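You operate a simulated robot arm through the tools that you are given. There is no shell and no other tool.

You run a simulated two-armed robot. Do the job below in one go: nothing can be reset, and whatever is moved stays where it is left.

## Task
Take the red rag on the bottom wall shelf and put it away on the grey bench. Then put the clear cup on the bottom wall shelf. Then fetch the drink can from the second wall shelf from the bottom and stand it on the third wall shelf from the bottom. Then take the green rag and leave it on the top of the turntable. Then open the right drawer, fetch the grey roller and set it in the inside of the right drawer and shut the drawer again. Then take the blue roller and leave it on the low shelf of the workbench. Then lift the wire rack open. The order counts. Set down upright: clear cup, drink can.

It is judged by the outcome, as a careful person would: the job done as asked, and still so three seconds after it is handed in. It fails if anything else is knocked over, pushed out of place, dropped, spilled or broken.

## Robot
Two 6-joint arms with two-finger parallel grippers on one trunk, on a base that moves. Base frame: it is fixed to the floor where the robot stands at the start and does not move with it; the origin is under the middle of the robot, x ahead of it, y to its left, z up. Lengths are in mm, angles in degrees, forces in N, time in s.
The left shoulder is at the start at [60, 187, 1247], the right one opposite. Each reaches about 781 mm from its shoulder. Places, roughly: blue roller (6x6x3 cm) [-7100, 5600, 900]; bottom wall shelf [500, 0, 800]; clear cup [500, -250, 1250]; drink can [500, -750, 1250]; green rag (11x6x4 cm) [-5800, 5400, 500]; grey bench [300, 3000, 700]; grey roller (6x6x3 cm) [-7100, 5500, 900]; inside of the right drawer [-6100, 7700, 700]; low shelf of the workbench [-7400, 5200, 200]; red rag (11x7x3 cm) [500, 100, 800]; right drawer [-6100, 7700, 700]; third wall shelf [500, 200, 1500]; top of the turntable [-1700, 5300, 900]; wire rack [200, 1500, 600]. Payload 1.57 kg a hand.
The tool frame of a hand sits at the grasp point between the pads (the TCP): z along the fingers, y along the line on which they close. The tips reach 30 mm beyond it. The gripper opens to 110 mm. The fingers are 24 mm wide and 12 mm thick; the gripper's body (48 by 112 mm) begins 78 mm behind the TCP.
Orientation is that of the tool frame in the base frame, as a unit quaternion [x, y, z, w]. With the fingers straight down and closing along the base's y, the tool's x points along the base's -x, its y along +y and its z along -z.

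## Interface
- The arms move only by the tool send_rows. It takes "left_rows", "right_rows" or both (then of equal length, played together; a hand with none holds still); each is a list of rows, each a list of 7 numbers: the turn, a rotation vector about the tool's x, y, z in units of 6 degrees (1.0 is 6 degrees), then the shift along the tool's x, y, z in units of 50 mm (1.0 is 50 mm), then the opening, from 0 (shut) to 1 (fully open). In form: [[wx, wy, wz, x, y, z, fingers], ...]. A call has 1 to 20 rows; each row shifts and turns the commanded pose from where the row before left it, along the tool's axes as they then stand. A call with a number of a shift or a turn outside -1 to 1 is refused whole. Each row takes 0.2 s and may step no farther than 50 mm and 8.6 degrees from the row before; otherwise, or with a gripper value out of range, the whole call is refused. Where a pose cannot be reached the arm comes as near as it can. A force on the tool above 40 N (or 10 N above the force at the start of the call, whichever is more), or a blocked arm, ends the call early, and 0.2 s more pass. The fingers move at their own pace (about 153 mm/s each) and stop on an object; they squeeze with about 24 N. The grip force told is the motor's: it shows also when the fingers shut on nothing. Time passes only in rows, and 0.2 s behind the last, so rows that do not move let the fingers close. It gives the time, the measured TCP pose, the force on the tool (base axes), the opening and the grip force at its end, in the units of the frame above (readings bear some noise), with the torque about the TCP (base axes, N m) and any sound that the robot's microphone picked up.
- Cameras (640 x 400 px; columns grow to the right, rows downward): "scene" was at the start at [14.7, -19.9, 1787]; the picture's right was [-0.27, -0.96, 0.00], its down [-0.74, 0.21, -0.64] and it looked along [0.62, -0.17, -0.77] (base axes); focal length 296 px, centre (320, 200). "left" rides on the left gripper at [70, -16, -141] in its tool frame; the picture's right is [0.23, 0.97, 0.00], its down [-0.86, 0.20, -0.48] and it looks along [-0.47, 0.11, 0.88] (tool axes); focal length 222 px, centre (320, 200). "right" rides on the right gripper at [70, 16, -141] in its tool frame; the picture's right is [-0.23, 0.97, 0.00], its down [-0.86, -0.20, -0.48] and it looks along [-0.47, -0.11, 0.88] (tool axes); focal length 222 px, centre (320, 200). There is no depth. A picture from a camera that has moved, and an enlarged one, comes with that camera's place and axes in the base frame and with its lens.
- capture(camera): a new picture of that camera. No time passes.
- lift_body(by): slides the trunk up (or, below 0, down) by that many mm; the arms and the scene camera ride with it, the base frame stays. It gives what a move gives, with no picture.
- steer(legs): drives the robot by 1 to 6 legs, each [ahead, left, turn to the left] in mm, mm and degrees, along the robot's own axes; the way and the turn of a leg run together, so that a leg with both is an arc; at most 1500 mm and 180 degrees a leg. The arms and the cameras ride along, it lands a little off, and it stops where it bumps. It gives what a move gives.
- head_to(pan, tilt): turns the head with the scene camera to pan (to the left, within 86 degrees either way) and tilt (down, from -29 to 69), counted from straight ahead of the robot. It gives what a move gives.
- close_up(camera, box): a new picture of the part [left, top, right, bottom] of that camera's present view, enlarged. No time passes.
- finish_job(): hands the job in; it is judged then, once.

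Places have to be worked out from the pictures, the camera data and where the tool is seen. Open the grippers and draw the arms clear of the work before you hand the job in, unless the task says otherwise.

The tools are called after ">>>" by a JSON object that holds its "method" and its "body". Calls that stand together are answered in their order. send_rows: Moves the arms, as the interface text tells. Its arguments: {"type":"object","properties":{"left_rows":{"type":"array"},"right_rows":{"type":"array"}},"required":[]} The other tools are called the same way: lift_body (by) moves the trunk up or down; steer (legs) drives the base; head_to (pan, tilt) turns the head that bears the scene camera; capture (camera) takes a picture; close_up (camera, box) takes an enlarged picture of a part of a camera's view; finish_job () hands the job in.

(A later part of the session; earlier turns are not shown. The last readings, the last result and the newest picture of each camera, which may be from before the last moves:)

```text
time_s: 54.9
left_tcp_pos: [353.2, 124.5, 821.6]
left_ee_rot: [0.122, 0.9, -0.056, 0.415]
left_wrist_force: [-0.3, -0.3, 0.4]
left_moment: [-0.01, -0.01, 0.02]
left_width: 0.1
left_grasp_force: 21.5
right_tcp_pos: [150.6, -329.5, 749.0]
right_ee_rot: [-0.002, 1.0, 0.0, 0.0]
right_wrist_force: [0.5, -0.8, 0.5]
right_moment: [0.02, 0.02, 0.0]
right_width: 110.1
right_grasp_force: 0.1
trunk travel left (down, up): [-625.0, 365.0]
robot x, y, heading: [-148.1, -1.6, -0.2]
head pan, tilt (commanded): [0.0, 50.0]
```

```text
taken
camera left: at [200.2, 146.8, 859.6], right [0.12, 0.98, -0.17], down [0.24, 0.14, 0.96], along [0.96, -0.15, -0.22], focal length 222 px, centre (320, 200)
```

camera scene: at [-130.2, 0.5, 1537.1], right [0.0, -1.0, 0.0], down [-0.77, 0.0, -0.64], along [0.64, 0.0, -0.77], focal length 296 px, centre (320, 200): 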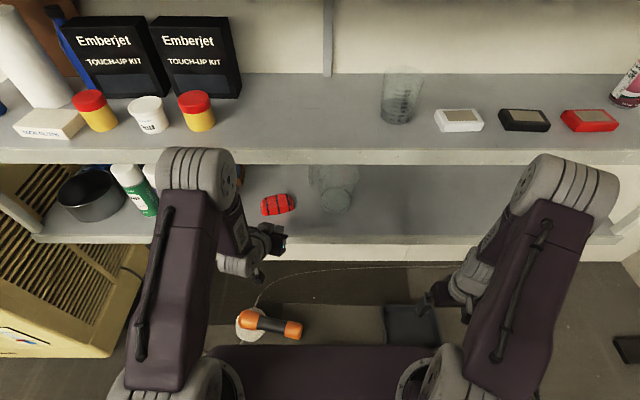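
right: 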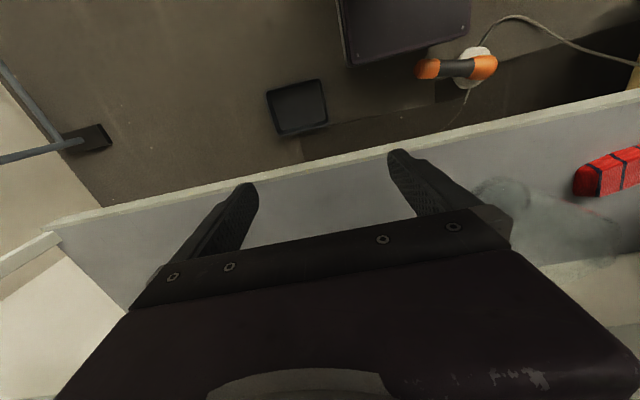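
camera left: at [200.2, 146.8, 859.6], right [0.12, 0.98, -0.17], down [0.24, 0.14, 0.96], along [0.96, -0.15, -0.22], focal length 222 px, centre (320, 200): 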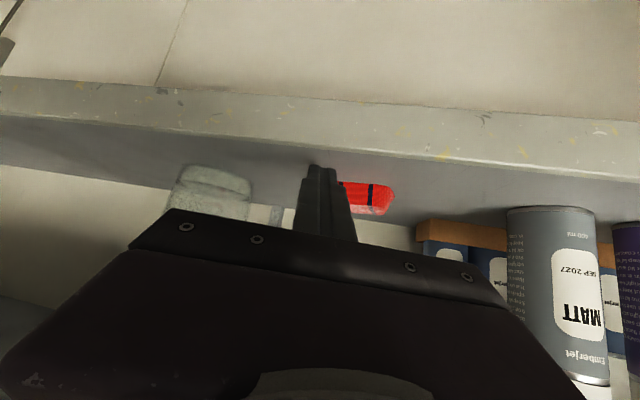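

Good view of rag and hand. Enlarge for a precise rag position.

>>> {"method": "close_up", "body": {"camera": "scene", "box": [200, 150, 400, 275]}}

```text
3.20 times, centred on (300, 212) of scene
camera zoom: at [-130.2, 0.5, 1537.1], right [0.0, -1.0, 0.0], down [-0.77, 0.0, -0.64], along [0.64, 0.0, -0.77], focal length 948 px, centre (384, 160)
```

zoom: 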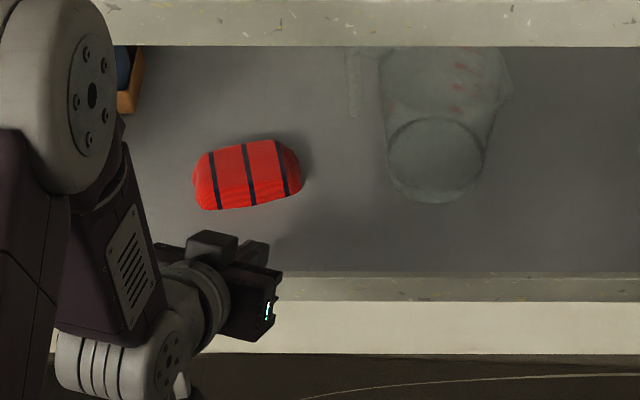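

Rag front edge runs from ≈(444,180) to (469,86). I move the closed fingertips in front of its right end and push it 60 mm forward to turn it.

>>> {"method": "send_rows", "body": {"left_rows": [[0, 0, 0, -0.35, -0.03, 0.6, 0], [0, 0, 0, -0.35, -0.03, 0.6, 0], [0, 0, 0, -0.25, 0.106, 0.293, 0], [0, 0, 0, -0.25, 0.106, 0.293, 0], [0, 0, 0, -0.25, 0.106, 0.293, 0]]}}

>>> {"method": "close_up", "body": {"camera": "scene", "box": [200, 150, 400, 275]}}

```text
time_s: 56.1
left_tcp_pos: [479.7, 104.5, 807.8]
left_ee_rot: [0.122, 0.9, -0.055, 0.415]
left_wrist_force: [-0.5, 0.0, 0.0]
left_moment: [0.01, -0.02, 0.02]
left_width: 0.0
left_grasp_force: 20.7
right_tcp_pos: [151.8, -329.9, 748.6]
right_ee_rot: [-0.001, 1.0, 0.0, 0.0]
right_wrist_force: [0.2, 0.6, 0.1]
right_moment: [0.03, 0.01, -0.02]
right_width: 110.0
right_grasp_force: 0.0
trunk travel left (down, up): [-625.0, 365.0]
robot x, y, heading: [-149.2, -0.4, 0.1]
head pan, tilt (commanded): [0.0, 50.0]
```

```text
3.20 times, centred on (300, 212) of scene
camera zoom: at [-129.9, 0.5, 1537.0], right [0.0, -1.0, 0.0], down [-0.77, 0.0, -0.64], along [0.64, 0.0, -0.77], focal length 948 px, centre (384, 160)
```

zoom: 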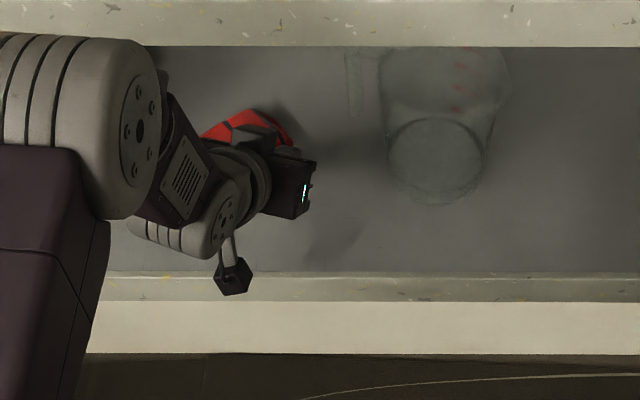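

The rag has turned. I check with the left hand camera.

>>> {"method": "capture", "body": {"camera": "left"}}

```text
taken
camera left: at [327.4, 125.8, 847.6], right [0.12, 0.98, -0.17], down [0.24, 0.14, 0.96], along [0.96, -0.15, -0.22], focal length 222 px, centre (320, 200)
```

left: 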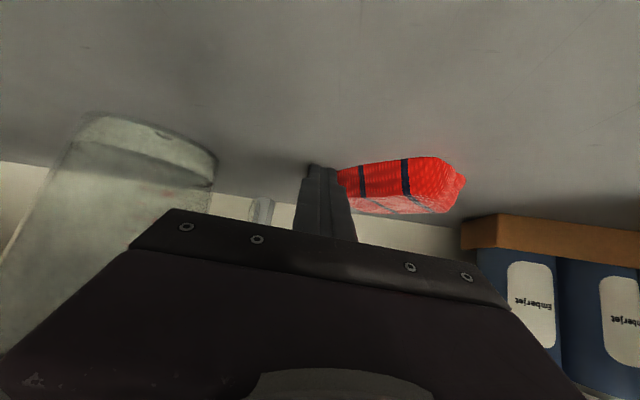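

The rag turned about 20°; I push on another 60 mm, drifting slightly left.

>>> {"method": "send_rows", "body": {"left_rows": [[0, 0, 0, -0.227, 0.18, 0.267, 0], [0, 0, 0, -0.227, 0.235, 0.267, 0], [0, 0, 0, -0.227, 0.235, 0.267, 0]]}}

>>> {"method": "capture", "body": {"camera": "left"}}

>>> {"method": "close_up", "body": {"camera": "scene", "box": [200, 150, 400, 275]}}

```text
time_s: 56.9
left_tcp_pos: [537.1, 119.7, 809.0]
left_ee_rot: [0.122, 0.9, -0.056, 0.415]
left_wrist_force: [-10.1, 2.1, 8.3]
left_moment: [-0.07, 0.16, -0.1]
left_width: 0.1
left_grasp_force: 21.5
right_tcp_pos: [151.3, -328.3, 749.5]
right_ee_rot: [-0.001, 1.0, 0.001, 0.0]
right_wrist_force: [0.2, 0.3, -0.9]
right_moment: [0.0, 0.0, 0.04]
right_width: 109.9
right_grasp_force: 0.1
trunk travel left (down, up): [-625.0, 365.0]
robot x, y, heading: [-148.5, 1.2, -0.0]
head pan, tilt (commanded): [0.0, 50.0]
```

```text
taken
camera left: at [384.6, 142.7, 847.1], right [0.12, 0.98, -0.17], down [0.23, 0.14, 0.96], along [0.97, -0.15, -0.21], focal length 222 px, centre (320, 200)
```

left: 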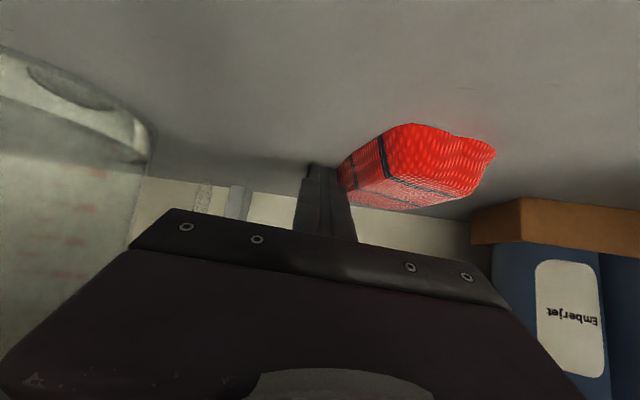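

```text
3.20 times, centred on (300, 212) of scene
camera zoom: at [-131.7, 0.7, 1537.1], right [0.0, -1.0, 0.0], down [-0.77, 0.0, -0.64], along [0.64, 0.0, -0.77], focal length 948 px, centre (384, 160)
```

zoom: 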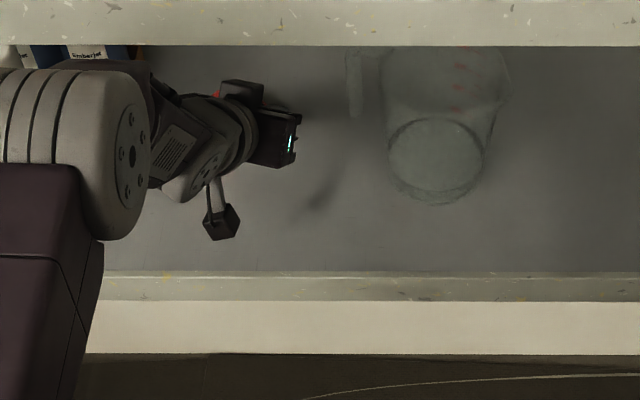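

Now the rag points away from me (axis ≈ −21° from x, center ≈ (553,171)). I back out, open the hand, and line up with the rag's axis.

>>> {"method": "send_rows", "body": {"left_rows": [[0, 0, 0, 0.5, -0.213, -0.587, 0], [0, 0, 0, 0.5, -0.213, -0.587, 0], [0, 0, 0, 0.5, -0.213, -0.587, 0], [0.254, 0, 0.217, 0.16, 0.67, -0.22, 1], [0.254, 0, 0.217, 0.16, 0.67, -0.22, 1], [0.254, 0, 0.217, 0.16, 0.67, -0.22, 1], [0, 0, 0, 0, 0, 0, 1]]}}

>>> {"method": "capture", "body": {"camera": "left"}}

>>> {"method": "close_up", "body": {"camera": "scene", "box": [200, 150, 400, 275]}}

```text
time_s: 58.5
left_tcp_pos: [408.6, 228.2, 811.6]
left_ee_rot: [0.169, 0.892, -0.077, 0.412]
left_wrist_force: [-0.1, -0.1, 0.6]
left_moment: [0.02, 0.04, 0.01]
left_width: 110.1
left_grasp_force: 0.0
right_tcp_pos: [151.5, -328.5, 750.5]
right_ee_rot: [-0.001, 1.0, 0.0, 0.001]
right_wrist_force: [-0.1, 0.4, 0.2]
right_moment: [0.04, 0.02, -0.02]
right_width: 109.8
right_grasp_force: 0.0
trunk travel left (down, up): [-625.0, 365.0]
robot x, y, heading: [-143.8, 2.4, 0.3]
head pan, tilt (commanded): [0.0, 50.0]
```

```text
taken
camera left: at [260.0, 266.3, 849.9], right [0.22, 0.96, -0.17], down [0.25, 0.11, 0.96], along [0.94, -0.25, -0.22], focal length 222 px, centre (320, 200)
```

left: 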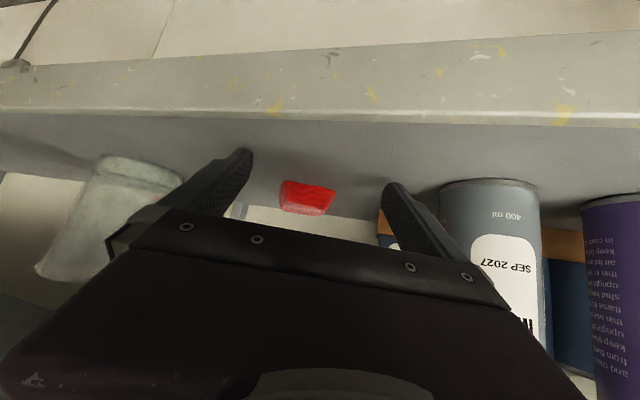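

```text
3.20 times, centred on (300, 212) of scene
camera zoom: at [-130.6, -0.3, 1537.1], right [0.0, -1.0, 0.0], down [-0.77, 0.0, -0.64], along [0.64, 0.0, -0.77], focal length 948 px, centre (384, 160)
```

zoom: 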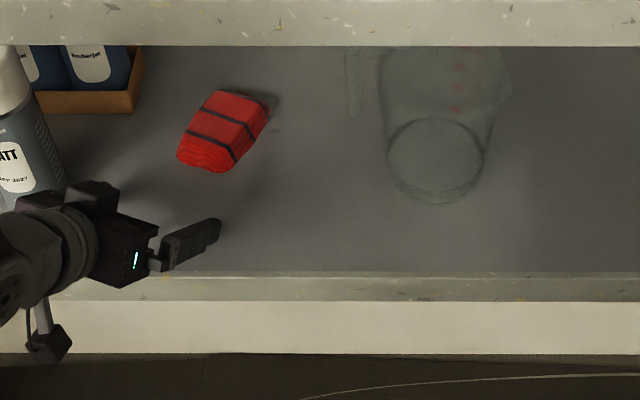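

The rag is now aligned with the hand heading (−21° vs about −25°). I refine the yaw, and advance to straddle the rag.

>>> {"method": "send_rows", "body": {"left_rows": [[0.507, 0, 0.433, 0, 0.1, 0, 1], [0, 0, 0, -0.342, 0, 0.434, 1], [0, 0, 0, -0.342, 0, 0.434, 1], [0, 0, 0, -0.342, 0, 0.434, 1], [0, 0, 0, -0.342, 0, 0.434, 1]]}}

>>> {"method": "capture", "body": {"camera": "left"}}

>>> {"method": "close_up", "body": {"camera": "scene", "box": [200, 150, 400, 275]}}

```text
time_s: 59.7
left_tcp_pos: [510.5, 187.9, 808.8]
left_ee_rot: [0.199, 0.886, -0.091, 0.41]
left_wrist_force: [-0.5, 0.6, 2.2]
left_moment: [-0.13, 0.06, -0.08]
left_width: 109.9
left_grasp_force: 0.1
right_tcp_pos: [150.5, -328.9, 749.5]
right_ee_rot: [-0.001, 1.0, 0.001, 0.001]
right_wrist_force: [0.0, -0.4, 0.2]
right_moment: [0.02, -0.03, -0.04]
right_width: 110.1
right_grasp_force: 0.1
trunk travel left (down, up): [-625.0, 365.0]
robot x, y, heading: [-148.7, 2.4, 0.4]
head pan, tilt (commanded): [0.0, 50.0]
```

```text
taken
camera left: at [363.6, 236.3, 847.3], right [0.28, 0.94, -0.17], down [0.26, 0.1, 0.96], along [0.92, -0.32, -0.21], focal length 222 px, centre (320, 200)
```

left: 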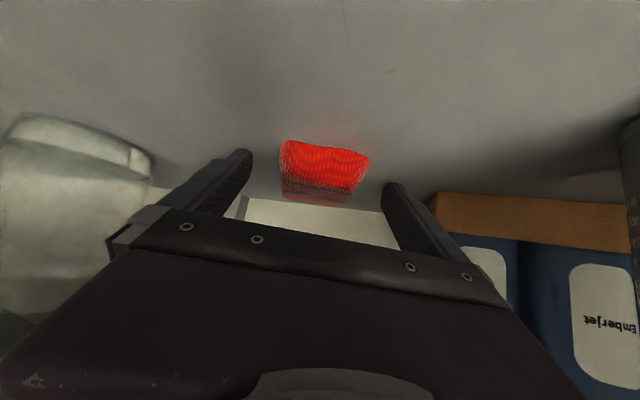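

```text
3.20 times, centred on (300, 212) of scene
camera zoom: at [-132.0, 0.3, 1537.2], right [0.0, -1.0, 0.0], down [-0.77, 0.0, -0.64], along [0.64, 0.0, -0.77], focal length 948 px, centre (384, 160)
```

zoom: 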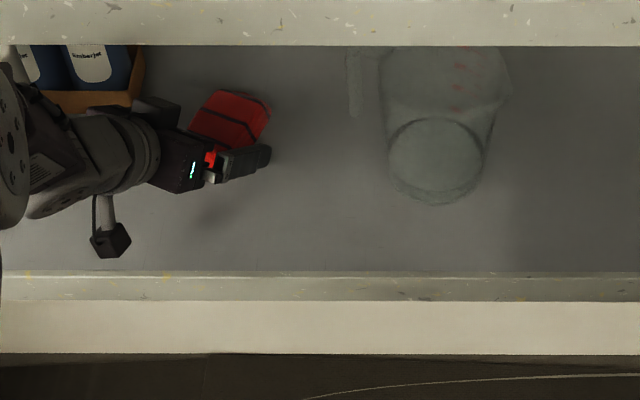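

Rag is centered between the fingers. I advance 40 mm more and close.

>>> {"method": "send_rows", "body": {"left_rows": [[0, 0, 0, -0.25, 0, 0.31, 1], [0, 0, 0, -0.25, 0, 0.31, 1], [0, 0, 0, 0, 0, 0, 0], [0, 0, 0, 0, 0, 0, 0], [0, 0, 0, 0, 0, 0, 0], [0, 0, 0, 0, 0, 0, 0]]}}

>>> {"method": "capture", "body": {"camera": "left"}}

```text
time_s: 61.1
left_tcp_pos: [545.6, 169.0, 808.2]
left_ee_rot: [0.2, 0.885, -0.091, 0.411]
left_wrist_force: [3.9, -3.0, 13.0]
left_moment: [-0.65, -0.1, 0.07]
left_width: 66.2
left_grasp_force: 24.4
right_tcp_pos: [151.6, -329.0, 750.8]
right_ee_rot: [-0.001, 1.0, 0.0, 0.001]
right_wrist_force: [-0.5, 0.3, 0.1]
right_moment: [0.02, -0.01, 0.0]
right_width: 110.1
right_grasp_force: 0.1
trunk travel left (down, up): [-625.0, 365.0]
robot x, y, heading: [-145.7, 1.6, 0.0]
head pan, tilt (commanded): [0.0, 50.0]
```

```text
taken
camera left: at [400.1, 217.6, 846.8], right [0.29, 0.94, -0.17], down [0.25, 0.1, 0.96], along [0.92, -0.32, -0.21], focal length 222 px, centre (320, 200)
```

left: 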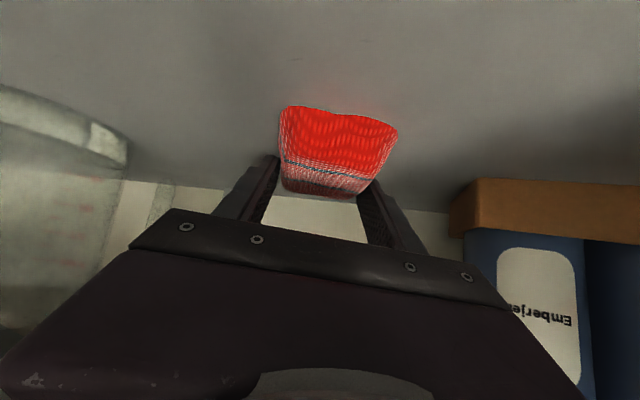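

The rag is gripped (66 mm, 24 N). I lift it gently.

>>> {"method": "send_rows", "body": {"left_rows": [[0, 0, 0, -0.38, 0, -0.325, 0], [0, 0, 0, -0.38, 0, -0.325, 0], [0, 0, 0, -0.38, 0, -0.325, 0]]}}

>>> {"method": "capture", "body": {"camera": "left"}}

>>> {"method": "capture", "body": {"camera": "scene"}}

```text
time_s: 62.1
left_tcp_pos: [525.5, 167.9, 844.7]
left_ee_rot: [0.193, 0.9, -0.102, 0.377]
left_wrist_force: [0.2, 0.5, 2.6]
left_moment: [0.13, 0.2, -0.02]
left_width: 66.2
left_grasp_force: 24.5
right_tcp_pos: [150.6, -328.7, 754.3]
right_ee_rot: [-0.002, 1.0, -0.002, 0.0]
right_wrist_force: [-0.9, -0.4, -0.6]
right_moment: [0.03, -0.02, -0.01]
right_width: 110.1
right_grasp_force: 0.2
trunk travel left (down, up): [-625.0, 365.0]
robot x, y, heading: [-148.3, -1.4, 0.4]
head pan, tilt (commanded): [0.0, 50.0]
stopped in row 3 (left hand): the arm was blocked; the commanded pose is now the measured one
```

```text
taken
camera left: at [382.1, 216.6, 893.9], right [0.27, 0.94, -0.2], down [0.33, 0.11, 0.94], along [0.91, -0.32, -0.28], focal length 222 px, centre (320, 200)
```

left: 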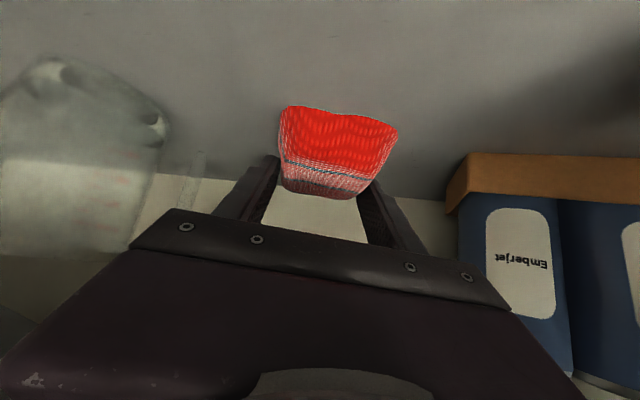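

```text
taken
camera scene: at [-132.5, 3.0, 1539.1], right [0.0, -1.0, 0.0], down [-0.77, 0.0, -0.64], along [0.64, 0.0, -0.77], focal length 296 px, centre (320, 200)
```

scene: 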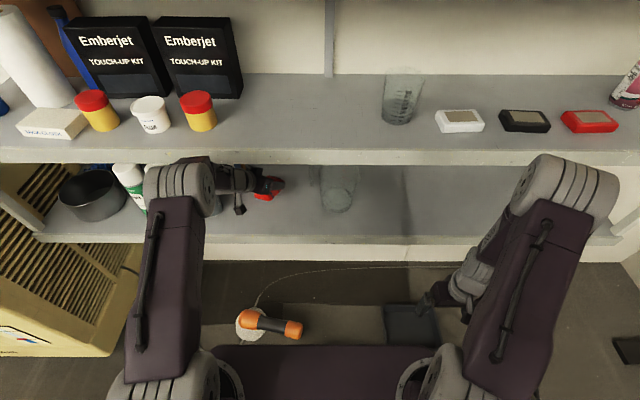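

The elbow came against the second shelf's edge; the rag is already ~35 mm up and held. I back straight out with the base.

>>> {"method": "steer", "body": {"legs": [[-300, 0, 0]]}}

>>> {"method": "capture", "body": {"camera": "scene"}}

>>> {"method": "capture", "body": {"camera": "left"}}

```text
time_s: 64.1
left_tcp_pos: [223.6, 165.2, 847.9]
left_ee_rot: [0.195, 0.898, -0.1, 0.382]
left_wrist_force: [-0.3, -0.3, 0.4]
left_moment: [0.04, 0.0, -0.02]
left_width: 66.5
left_grasp_force: 23.6
right_tcp_pos: [-152.5, -329.4, 749.3]
right_ee_rot: [-0.001, 1.0, 0.0, 0.0]
right_wrist_force: [0.4, -0.3, -0.8]
right_moment: [0.03, 0.01, 0.02]
right_width: 110.1
right_grasp_force: 0.1
trunk travel left (down, up): [-625.0, 365.0]
robot x, y, heading: [-452.7, 1.0, 0.1]
head pan, tilt (commanded): [0.0, 50.0]
```

```text
taken
camera scene: at [-435.9, -0.7, 1537.1], right [0.0, -1.0, 0.0], down [-0.77, 0.0, -0.64], along [0.64, 0.0, -0.77], focal length 296 px, centre (320, 200)
```

scene: 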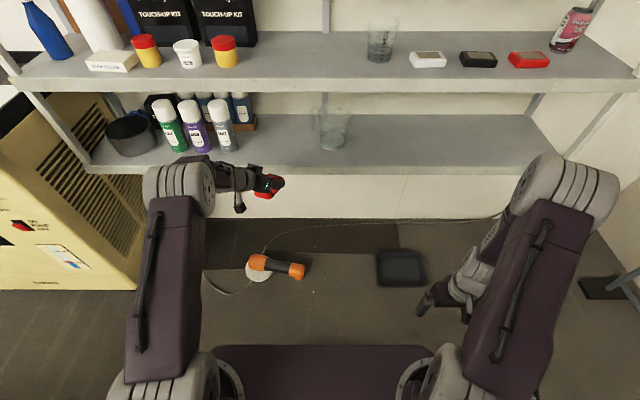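

```text
taken
camera left: at [81.5, 213.0, 895.8], right [0.27, 0.94, -0.2], down [0.32, 0.1, 0.94], along [0.91, -0.32, -0.27], focal length 222 px, centre (320, 200)
```

left: 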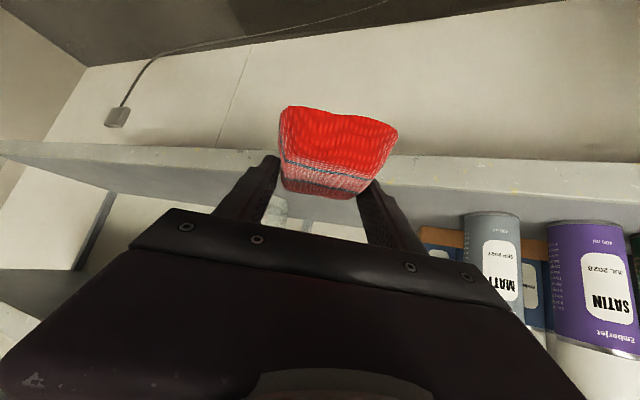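

Rag is held clear of the shelf. I look left to find the grey bench and obstacles on the way.

>>> {"method": "head_to", "body": {"pan": 70, "tilt": 25}}

>>> {"method": "capture", "body": {"camera": "scene"}}

>>> {"method": "head_to", "body": {"pan": 86, "tilt": 50}}

>>> {"method": "capture", "body": {"camera": "scene"}}

```text
time_s: 65.5
left_tcp_pos: [224.0, 164.1, 848.5]
left_ee_rot: [0.195, 0.898, -0.1, 0.382]
left_wrist_force: [0.0, -0.7, -0.4]
left_moment: [-0.02, -0.01, 0.0]
left_width: 66.3
left_grasp_force: 23.9
right_tcp_pos: [-153.2, -330.2, 750.2]
right_ee_rot: [-0.002, 1.0, 0.0, 0.0]
right_wrist_force: [-0.4, 0.1, 0.3]
right_moment: [-0.05, -0.03, 0.01]
right_width: 109.9
right_grasp_force: 0.1
trunk travel left (down, up): [-625.0, 365.0]
robot x, y, heading: [-450.7, -2.5, 0.1]
head pan, tilt (commanded): [70.0, 25.0]
```

```text
taken
camera scene: at [-481.1, 85.7, 1574.5], right [0.94, -0.34, 0.0], down [-0.14, -0.4, -0.91], along [0.31, 0.85, -0.42], focal length 296 px, centre (320, 200)
```

scene: 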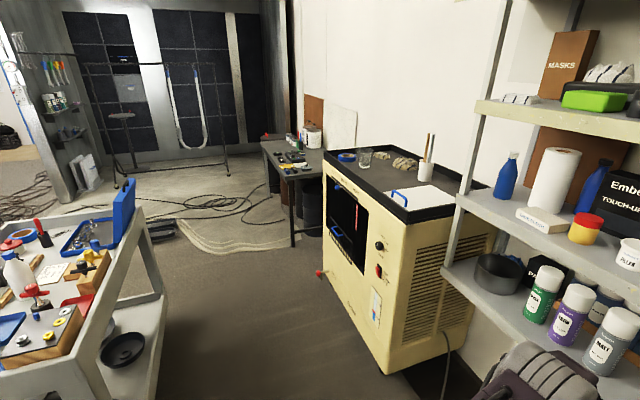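

```text
time_s: 66.4
left_tcp_pos: [224.9, 164.7, 849.1]
left_ee_rot: [0.195, 0.898, -0.101, 0.382]
left_wrist_force: [0.5, 0.0, -0.6]
left_moment: [0.0, -0.01, 0.0]
left_width: 66.8
left_grasp_force: 24.2
right_tcp_pos: [-151.2, -329.8, 749.7]
right_ee_rot: [-0.001, 1.0, 0.0, -0.001]
right_wrist_force: [0.6, -0.1, -0.3]
right_moment: [-0.01, -0.02, 0.01]
right_width: 110.2
right_grasp_force: 0.1
trunk travel left (down, up): [-625.0, 365.0]
robot x, y, heading: [-453.7, 0.3, 0.1]
head pan, tilt (commanded): [85.9, 50.0]
```

```text
taken
camera scene: at [-507.2, 76.0, 1537.1], right [1.0, -0.07, 0.0], down [-0.05, -0.76, -0.64], along [0.04, 0.64, -0.77], focal length 296 px, centre (320, 200)
```

scene: 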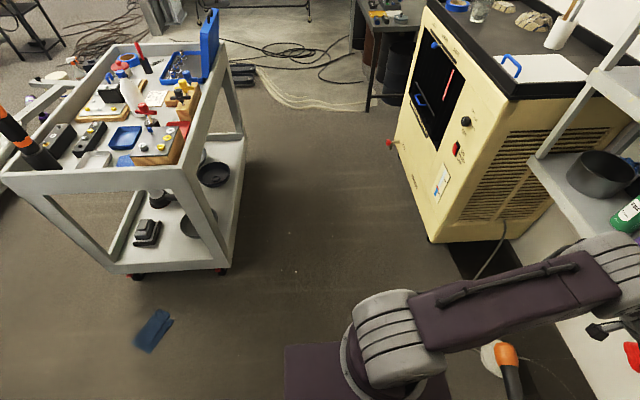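

The corridor between the cart (x≲−900) and the cream unit (x≳200) is about 1.1 m. I retract the left hand toward me so I can strafe left along it.

>>> {"method": "send_rows", "body": {"left_rows": [[0, 0, 0, 0.31, -0.31, -0.6, 0], [0, 0, 0, 0.31, -0.31, -0.6, 0], [0, 0, 0, 0.31, -0.31, -0.6, 0], [0, 0, 0, 0.31, -0.31, -0.6, 0], [0, 0, 0, 0.31, -0.31, -0.6, 0]]}}

>>> {"method": "steer", "body": {"legs": [[-50, 0, 0], [0, 1300, 0]]}}

>>> {"method": "head_to", "body": {"pan": 75, "tilt": 30}}

>>> {"method": "capture", "body": {"camera": "scene"}}

```text
time_s: 67.6
left_tcp_pos: [44.8, 164.5, 897.1]
left_ee_rot: [0.195, 0.898, -0.1, 0.382]
left_wrist_force: [-0.7, 0.2, -0.5]
left_moment: [-0.02, 0.02, -0.01]
left_width: 66.2
left_grasp_force: 23.8
right_tcp_pos: [-152.6, -331.9, 749.2]
right_ee_rot: [-0.001, 1.0, 0.0, 0.001]
right_wrist_force: [0.4, -0.6, -0.3]
right_moment: [0.01, 0.02, 0.04]
right_width: 109.9
right_grasp_force: 0.1
trunk travel left (down, up): [-625.0, 365.0]
robot x, y, heading: [-453.6, 4.2, 0.1]
head pan, tilt (commanded): [85.9, 50.0]
```

```text
time_s: 74.7
left_tcp_pos: [2.7, 1451.3, 896.9]
left_ee_rot: [0.202, 0.896, -0.104, 0.381]
left_wrist_force: [0.6, 0.4, -0.9]
left_moment: [0.03, 0.01, -0.03]
left_width: 66.2
left_grasp_force: 23.8
right_tcp_pos: [-202.9, 960.6, 750.7]
right_ee_rot: [0.006, 1.0, -0.001, 0.0]
right_wrist_force: [-0.3, -0.4, -0.6]
right_moment: [0.02, 0.01, 0.01]
right_width: 110.4
right_grasp_force: 0.1
trunk travel left (down, up): [-625.0, 365.0]
robot x, y, heading: [-498.5, 1294.3, -0.8]
head pan, tilt (commanded): [85.9, 50.0]
```

```text
time_s: 75.5
left_tcp_pos: [2.2, 1452.8, 898.3]
left_ee_rot: [0.202, 0.896, -0.103, 0.381]
left_wrist_force: [-0.3, -0.9, -0.4]
left_moment: [-0.01, 0.0, 0.0]
left_width: 66.1
left_grasp_force: 24.4
right_tcp_pos: [-202.5, 960.8, 750.4]
right_ee_rot: [0.006, 1.0, 0.001, 0.0]
right_wrist_force: [-0.8, 0.5, -0.3]
right_moment: [-0.02, -0.03, 0.03]
right_width: 110.1
right_grasp_force: 0.0
trunk travel left (down, up): [-625.0, 365.0]
robot x, y, heading: [-496.8, 1292.4, -0.6]
head pan, tilt (commanded): [75.0, 30.0]
```

```text
taken
camera scene: at [-532.2, 1382.4, 1566.5], right [0.96, -0.27, 0.0], down [-0.14, -0.48, -0.87], along [0.23, 0.83, -0.5], focal length 296 px, centre (320, 200)
```

scene: 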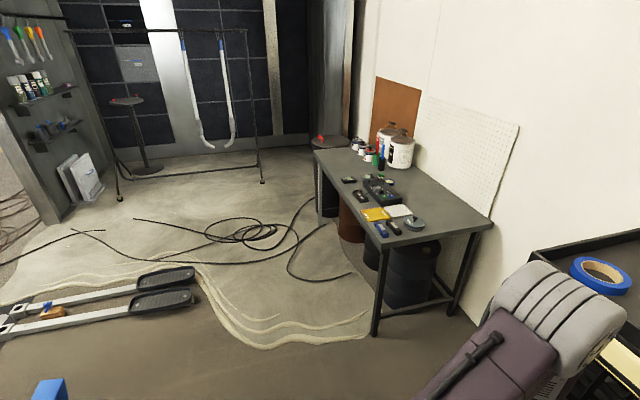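

The grey bench spans x≈6–668, y≈2335–3586, with a clear patch on its right-rear part (~[450,2560]). I strafe 950 mm further left and look closer.

>>> {"method": "steer", "body": {"legs": [[0, 950, 0.6]]}}

>>> {"method": "head_to", "body": {"pan": 20, "tilt": 40}}

>>> {"method": "capture", "body": {"camera": "scene"}}

```text
time_s: 80.4
left_tcp_pos: [16.0, 2396.9, 899.6]
left_ee_rot: [0.203, 0.897, -0.103, 0.38]
left_wrist_force: [0.4, -0.4, -0.6]
left_moment: [0.0, -0.01, -0.01]
left_width: 66.2
left_grasp_force: 24.3
right_tcp_pos: [-189.9, 1905.1, 749.8]
right_ee_rot: [0.008, 1.0, 0.0, 0.0]
right_wrist_force: [-0.2, -0.7, -0.3]
right_moment: [0.01, 0.02, 0.02]
right_width: 109.8
right_grasp_force: 0.1
trunk travel left (down, up): [-625.0, 365.0]
robot x, y, heading: [-483.8, 2241.0, -1.1]
head pan, tilt (commanded): [75.0, 30.0]
```

```text
time_s: 81.7
left_tcp_pos: [16.9, 2395.6, 897.8]
left_ee_rot: [0.204, 0.896, -0.104, 0.381]
left_wrist_force: [-0.4, 0.2, -0.3]
left_moment: [0.02, 0.03, -0.03]
left_width: 66.1
left_grasp_force: 23.7
right_tcp_pos: [-190.3, 1904.3, 749.0]
right_ee_rot: [0.008, 1.0, -0.001, 0.0]
right_wrist_force: [-0.3, 0.5, -0.4]
right_moment: [0.0, -0.01, 0.01]
right_width: 110.2
right_grasp_force: 0.1
trunk travel left (down, up): [-625.0, 365.0]
robot x, y, heading: [-486.4, 2239.3, -0.9]
head pan, tilt (commanded): [20.0, 40.0]
```

```text
taken
camera scene: at [-462.8, 2268.7, 1551.3], right [0.33, -0.94, 0.0], down [-0.61, -0.21, -0.77], along [0.72, 0.25, -0.64], focal length 296 px, centre (320, 200)
```

scene: 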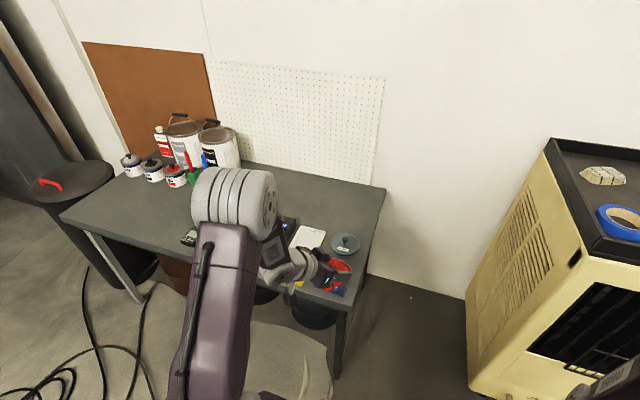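

Bench top is at z≈708, and the area around [400–480, 2510] is free. I drive 190 mm forward with the rag held above.

>>> {"method": "steer", "body": {"legs": [[190, 0, 1]]}}

>>> {"method": "head_to", "body": {"pan": 20, "tilt": 50}}

>>> {"method": "capture", "body": {"camera": "scene"}}

>>> {"method": "capture", "body": {"camera": "left"}}

```text
time_s: 83.2
left_tcp_pos: [205.1, 2405.2, 899.1]
left_ee_rot: [0.194, 0.898, -0.1, 0.381]
left_wrist_force: [-1.1, -0.2, -1.1]
left_moment: [0.02, -0.04, -0.01]
left_width: 66.2
left_grasp_force: 23.8
right_tcp_pos: [7.7, 1909.7, 749.4]
right_ee_rot: [-0.001, 1.0, 0.001, 0.0]
right_wrist_force: [0.1, -1.0, 0.3]
right_moment: [0.04, -0.01, -0.01]
right_width: 109.8
right_grasp_force: 0.1
trunk travel left (down, up): [-625.0, 365.0]
robot x, y, heading: [-292.1, 2232.4, 0.1]
head pan, tilt (commanded): [20.0, 40.0]
```

```text
time_s: 84.0
left_tcp_pos: [203.6, 2405.6, 898.4]
left_ee_rot: [0.195, 0.898, -0.1, 0.381]
left_wrist_force: [-0.9, 0.5, -0.1]
left_moment: [0.03, 0.02, -0.01]
left_width: 66.2
left_grasp_force: 24.2
right_tcp_pos: [7.0, 1909.4, 750.4]
right_ee_rot: [-0.002, 1.0, 0.0, 0.001]
right_wrist_force: [0.3, 0.3, 0.2]
right_moment: [-0.01, 0.05, -0.01]
right_width: 109.8
right_grasp_force: 0.1
trunk travel left (down, up): [-625.0, 365.0]
robot x, y, heading: [-296.7, 2238.9, 0.3]
head pan, tilt (commanded): [20.0, 50.0]
```

```text
taken
camera scene: at [-280.6, 2265.1, 1537.1], right [0.35, -0.94, 0.0], down [-0.72, -0.27, -0.64], along [0.6, 0.22, -0.77], focal length 296 px, centre (320, 200)
```

scene: 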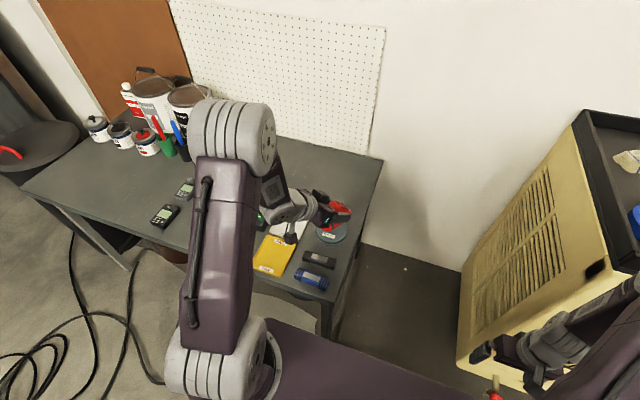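

```text
taken
camera left: at [61.3, 2453.4, 945.6], right [0.27, 0.94, -0.2], down [0.32, 0.1, 0.94], along [0.91, -0.32, -0.27], focal length 222 px, centre (320, 200)
```

left: 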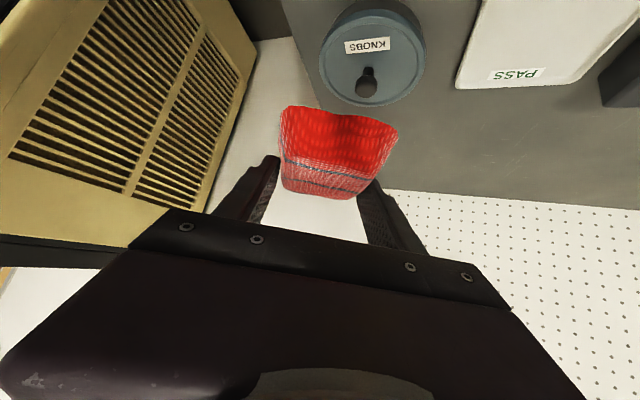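

The rag must go beyond the jar and panel; target TCP ≈ [430, 2510]. I move the hand there at the present height, then lower with the trunk.

>>> {"method": "send_rows", "body": {"left_rows": [[0, 0, 0, -0.381, 0.638, 0.372, 0], [0, 0, 0, -0.381, 0.638, 0.372, 0], [0, 0, 0, -0.381, 0.638, 0.372, 0], [0, 0, 0, -0.381, 0.638, 0.372, 0], [0, 0, 0, -0.381, 0.638, 0.372, 0], [0, 0, 0, -0.381, 0.638, 0.372, 0]]}}

>>> {"method": "lift_body", "body": {"by": -100}}

>>> {"method": "capture", "body": {"camera": "left"}}

>>> {"method": "capture", "body": {"camera": "scene"}}

```text
time_s: 85.3
left_tcp_pos: [430.9, 2511.0, 894.6]
left_ee_rot: [0.195, 0.899, -0.102, 0.379]
left_wrist_force: [-0.4, -0.2, -0.3]
left_moment: [-0.01, -0.02, 0.01]
left_width: 66.2
left_grasp_force: 23.8
right_tcp_pos: [8.7, 1911.1, 749.6]
right_ee_rot: [-0.002, 1.0, -0.001, -0.001]
right_wrist_force: [0.2, 0.0, 0.1]
right_moment: [-0.03, 0.01, 0.01]
right_width: 110.1
right_grasp_force: 0.0
trunk travel left (down, up): [-625.0, 365.0]
robot x, y, heading: [-288.9, 2237.7, 0.1]
head pan, tilt (commanded): [20.0, 50.0]
```

```text
time_s: 86.7
left_tcp_pos: [430.3, 2511.1, 797.4]
left_ee_rot: [0.193, 0.898, -0.099, 0.382]
left_wrist_force: [0.4, 0.6, -0.8]
left_moment: [0.02, 0.03, 0.02]
left_width: 66.2
left_grasp_force: 23.5
right_tcp_pos: [6.7, 1909.8, 648.9]
right_ee_rot: [-0.002, 1.0, 0.001, 0.0]
right_wrist_force: [-0.4, 0.2, 0.6]
right_moment: [-0.01, 0.0, -0.02]
right_width: 110.0
right_grasp_force: 0.0
trunk travel left (down, up): [-525.0, 465.0]
robot x, y, heading: [-292.8, 2239.6, 0.3]
head pan, tilt (commanded): [20.0, 50.0]
```

```text
taken
camera left: at [287.2, 2558.9, 844.6], right [0.27, 0.94, -0.2], down [0.32, 0.1, 0.94], along [0.91, -0.32, -0.27], focal length 222 px, centre (320, 200)
```

left: 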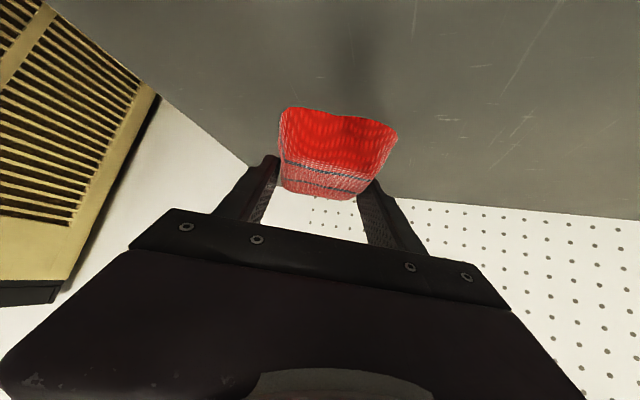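

```text
taken
camera scene: at [-280.8, 2265.2, 1437.1], right [0.35, -0.94, 0.0], down [-0.72, -0.27, -0.64], along [0.6, 0.22, -0.77], focal length 296 px, centre (320, 200)
```

scene: 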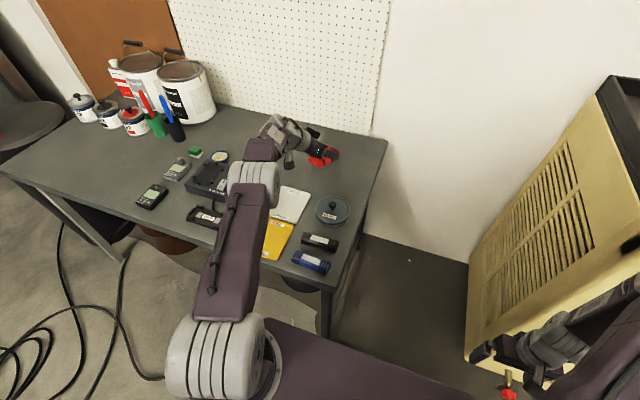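

The spot below the rag is free. Before lowering, I check how close my elbow is to the items on the bench.

>>> {"method": "close_up", "body": {"camera": "scene", "box": [140, 90, 380, 300]}}

>>> {"method": "capture", "body": {"camera": "right"}}

```text
1.90 times, centred on (260, 195) of scene
camera zoom: at [-280.8, 2265.2, 1437.1], right [0.35, -0.94, 0.0], down [-0.72, -0.27, -0.64], along [0.6, 0.22, -0.77], focal length 564 px, centre (434, 210)
```

zoom: 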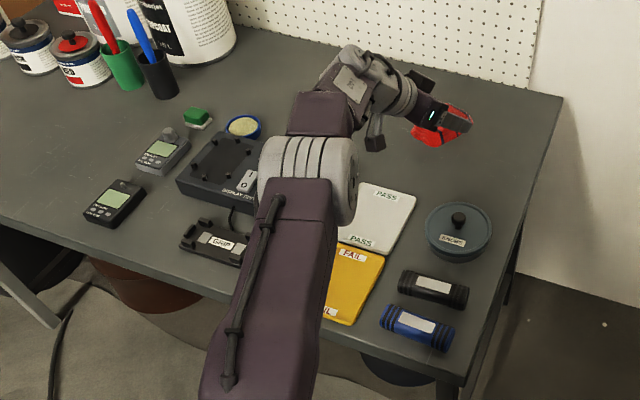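

```text
taken
camera right: at [-63.3, 1925.7, 792.0], right [0.22, 0.97, 0.0], down [0.86, -0.2, 0.48], along [0.47, -0.11, -0.88], focal length 222 px, centre (320, 200)
```

right: 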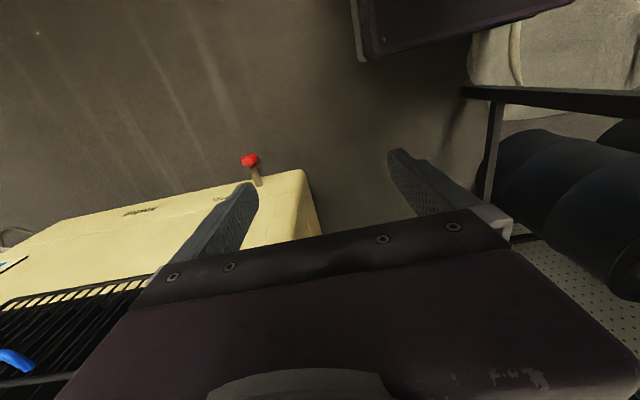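

The elbow is well above the items. I lower 50 mm more.

>>> {"method": "lift_body", "body": {"by": -50}}

>>> {"method": "close_up", "body": {"camera": "scene", "box": [140, 60, 440, 280]}}

```text
time_s: 87.6
left_tcp_pos: [430.0, 2510.7, 749.9]
left_ee_rot: [0.195, 0.897, -0.099, 0.384]
left_wrist_force: [4.6, 0.8, 11.4]
left_moment: [0.1, -0.85, -0.03]
left_width: 66.3
left_grasp_force: 24.3
right_tcp_pos: [6.8, 1909.6, 601.6]
right_ee_rot: [-0.002, 1.0, 0.0, 0.001]
right_wrist_force: [0.0, -0.1, -0.5]
right_moment: [0.01, 0.03, 0.0]
right_width: 110.0
right_grasp_force: 0.1
trunk travel left (down, up): [-475.0, 515.0]
robot x, y, heading: [-295.5, 2236.2, 0.1]
head pan, tilt (commanded): [20.0, 50.0]
```

```text
1.82 times, centred on (290, 170) of scene
camera zoom: at [-282.6, 2264.5, 1387.3], right [0.35, -0.94, 0.0], down [-0.72, -0.26, -0.64], along [0.6, 0.22, -0.77], focal length 539 px, centre (374, 254)
```

zoom: 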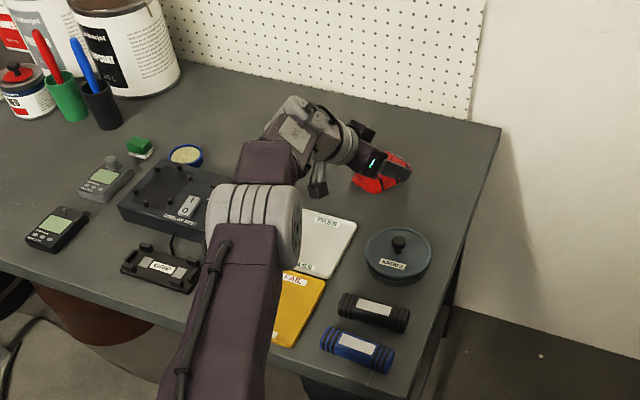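

The rag touches the bench (11 N up). I open the fingers.

>>> {"method": "send_rows", "body": {"left_rows": [[0, 0, 0, 0, 0, 0, 0.7], [0, 0, 0, 0, 0, 0, 0.8], [0, 0, 0, 0, 0, 0, 1], [0, 0, 0, 0, 0, 0, 1]]}}

>>> {"method": "capture", "body": {"camera": "left"}}

```text
time_s: 88.6
left_tcp_pos: [427.3, 2508.6, 750.1]
left_ee_rot: [0.196, 0.898, -0.099, 0.382]
left_wrist_force: [-7.5, -11.1, 18.1]
left_moment: [0.39, -0.36, -0.1]
left_width: 98.5
left_grasp_force: 0.0
right_tcp_pos: [4.8, 1908.7, 600.7]
right_ee_rot: [-0.002, 1.0, 0.001, 0.002]
right_wrist_force: [0.0, -1.0, 0.0]
right_moment: [-0.01, 0.03, 0.0]
right_width: 109.9
right_grasp_force: 0.0
trunk travel left (down, up): [-475.0, 515.0]
robot x, y, heading: [-295.3, 2239.1, 0.3]
head pan, tilt (commanded): [20.0, 50.0]
```

```text
taken
camera left: at [284.8, 2556.8, 797.8], right [0.27, 0.94, -0.19], down [0.31, 0.1, 0.94], along [0.91, -0.32, -0.27], focal length 222 px, centre (320, 200)
```

left: 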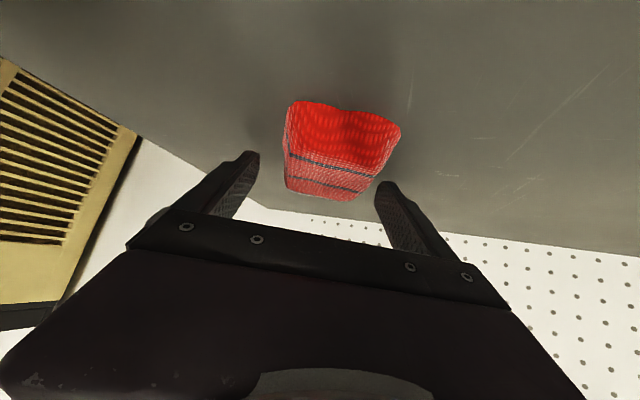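

Force reading suggests the fingertips touch the bench; I raise slightly and open fully.

>>> {"method": "send_rows", "body": {"left_rows": [[0, 0, 0, -0.145, 0, -0.138, 1], [0, 0, 0, -0.145, 0, -0.138, 1], [0, 0, 0, 0, 0, 0, 1]]}}

>>> {"method": "capture", "body": {"camera": "left"}}

```text
time_s: 89.4
left_tcp_pos: [429.4, 2511.5, 766.4]
left_ee_rot: [0.195, 0.899, -0.1, 0.38]
left_wrist_force: [-0.8, -0.9, 0.0]
left_moment: [0.01, -0.01, -0.02]
left_width: 109.9
left_grasp_force: 0.0
right_tcp_pos: [7.1, 1910.1, 601.2]
right_ee_rot: [-0.002, 1.0, 0.0, 0.0]
right_wrist_force: [-0.2, -0.4, 0.1]
right_moment: [-0.05, 0.01, 0.05]
right_width: 109.9
right_grasp_force: 0.1
trunk travel left (down, up): [-475.0, 515.0]
robot x, y, heading: [-291.5, 2239.8, 0.1]
head pan, tilt (commanded): [20.0, 50.0]
```

```text
taken
camera left: at [287.1, 2559.5, 814.3], right [0.27, 0.94, -0.2], down [0.32, 0.1, 0.94], along [0.91, -0.32, -0.27], focal length 222 px, centre (320, 200)
```

left: 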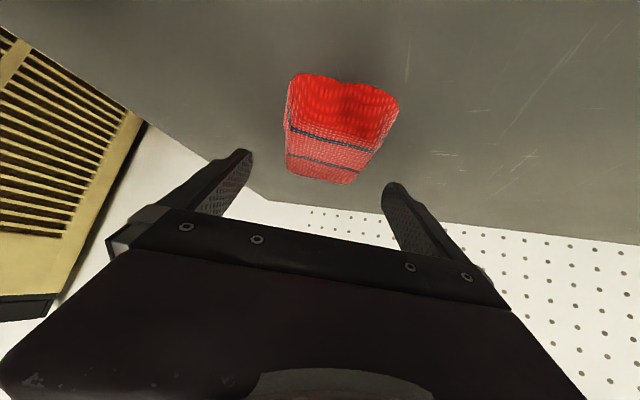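

The rag lies on the bench, released. I raise the trunk to clear and check the result.

>>> {"method": "lift_body", "body": {"by": 170}}

>>> {"method": "capture", "body": {"camera": "scene"}}

```text
time_s: 91.3
left_tcp_pos: [429.6, 2509.7, 937.8]
left_ee_rot: [0.195, 0.898, -0.1, 0.381]
left_wrist_force: [-0.7, -0.7, -1.1]
left_moment: [0.04, 0.02, 0.0]
left_width: 109.8
left_grasp_force: 0.0
right_tcp_pos: [7.2, 1910.2, 769.9]
right_ee_rot: [-0.001, 1.0, 0.0, 0.001]
right_wrist_force: [0.2, 0.2, -0.8]
right_moment: [0.0, -0.03, 0.0]
right_width: 109.8
right_grasp_force: 0.1
trunk travel left (down, up): [-645.0, 345.0]
robot x, y, heading: [-295.1, 2242.2, 0.1]
head pan, tilt (commanded): [20.0, 50.0]
```

```text
taken
camera scene: at [-280.6, 2265.1, 1557.0], right [0.35, -0.94, 0.0], down [-0.72, -0.27, -0.64], along [0.6, 0.22, -0.77], focal length 296 px, centre (320, 200)
```

scene: 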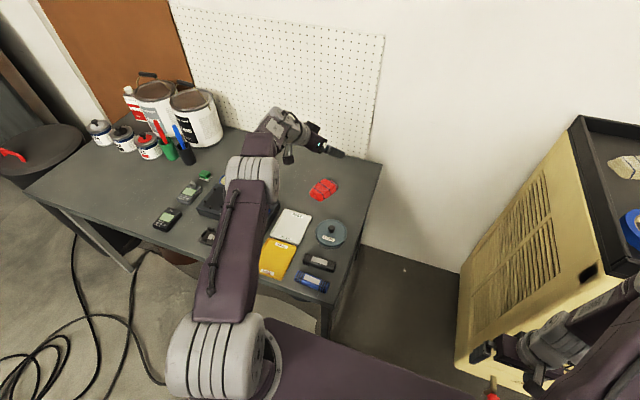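

The red rag is on the bench and nothing else moved. I back away, then fold the left arm to its home pose.

>>> {"method": "steer", "body": {"legs": [[-200, 0, 0]]}}

>>> {"method": "send_rows", "body": {"left_rows": [[0, 0, 0, 0.259, -0.864, -0.234, 1], [0, 0, 0, 0.259, -0.864, -0.234, 1], [0, 0, 0, 0.259, -0.864, -0.234, 1], [0, 0, 0, 0.259, -0.864, -0.234, 1], [0, 0, 0, 0.259, -0.864, -0.234, 1], [0, 0, 0, 0.259, -0.864, -0.234, 1], [-0.22, 0.837, -0.429, 0, 0, 0, 1], [-0.22, 0.837, -0.429, 0, 0, 0, 1], [-0.22, 0.837, -0.429, 0, 0, 0, 1], [-0.22, 0.837, -0.429, 0, 0, 0, 1], [-0.22, 0.837, -0.429, 0, 0, 0, 1], [-0.22, 0.837, -0.429, 0, 0, 0, 1], [-0.22, 0.837, -0.429, 0, 0, 0, 1], [-0.22, 0.837, -0.429, 0, 0, 0, 1], [-0.22, 0.837, -0.429, 0, 0, 0, 1]]}}

```text
time_s: 92.9
left_tcp_pos: [232.2, 2508.7, 937.8]
left_ee_rot: [0.196, 0.898, -0.1, 0.381]
left_wrist_force: [-0.3, 0.3, -0.5]
left_moment: [0.01, 0.0, 0.03]
left_width: 110.1
left_grasp_force: 0.0
right_tcp_pos: [-191.9, 1907.4, 769.4]
right_ee_rot: [-0.001, 1.0, 0.001, 0.0]
right_wrist_force: [0.2, -0.4, 0.2]
right_moment: [-0.02, -0.04, 0.01]
right_width: 110.2
right_grasp_force: 0.1
trunk travel left (down, up): [-645.0, 345.0]
robot x, y, heading: [-491.1, 2235.9, -0.1]
head pan, tilt (commanded): [20.0, 50.0]
```

```text
time_s: 96.1
left_tcp_pos: [12.0, 2324.9, 922.6]
left_ee_rot: [0.075, 0.986, -0.072, 0.129]
left_wrist_force: [-0.1, -0.1, -0.5]
left_moment: [-0.01, 0.06, -0.01]
left_width: 110.1
left_grasp_force: 0.1
left hand out of reach, approached as far as the arm can: row 10, 11, 12, 13, 14, 15
right_tcp_pos: [-192.9, 1909.4, 769.4]
right_ee_rot: [-0.001, 1.0, 0.0, 0.0]
right_wrist_force: [-1.4, 0.3, -0.8]
right_moment: [-0.02, 0.01, 0.07]
right_width: 110.0
right_grasp_force: 0.1
trunk travel left (down, up): [-645.0, 345.0]
robot x, y, heading: [-491.7, 2239.4, 0.0]
head pan, tilt (commanded): [20.0, 50.0]
```

The straight-down pose isn't reachable that high; I first bring the hand lower and closer, then finish the rotation.

>>> {"method": "send_rows", "body": {"left_rows": [[0, 0, 0, 0.747, -0.28, 0.455, 1], [0, 0, 0, 0.747, -0.28, 0.455, 1], [0, 0, 0, 0.747, -0.28, 0.455, 1], [0, 0, 0, 0.747, -0.28, 0.455, 1], [-0.344, 0.615, -0.358, 0, 0, 0, 1], [-0.344, 0.615, -0.358, 0, 0, 0, 1], [-0.344, 0.615, -0.358, 0, 0, 0, 1], [-0.344, 0.615, -0.358, 0, 0, 0, 1]]}}

```text
time_s: 97.9
left_tcp_pos: [-109.4, 2276.0, 810.5]
left_ee_rot: [-0.001, 1.0, -0.001, 0.0]
left_wrist_force: [0.9, -0.1, 0.0]
left_moment: [-0.03, -0.04, -0.02]
left_width: 109.9
left_grasp_force: 0.0
left hand out of reach, approached as far as the arm can: row 3, 6
right_tcp_pos: [-194.0, 1909.5, 769.8]
right_ee_rot: [-0.001, 1.0, -0.001, 0.0]
right_wrist_force: [-0.4, -0.1, 0.2]
right_moment: [-0.04, -0.02, -0.01]
right_width: 110.0
right_grasp_force: 0.1
trunk travel left (down, up): [-645.0, 345.0]
robot x, y, heading: [-490.7, 2237.2, -0.0]
head pan, tilt (commanded): [20.0, 50.0]
```

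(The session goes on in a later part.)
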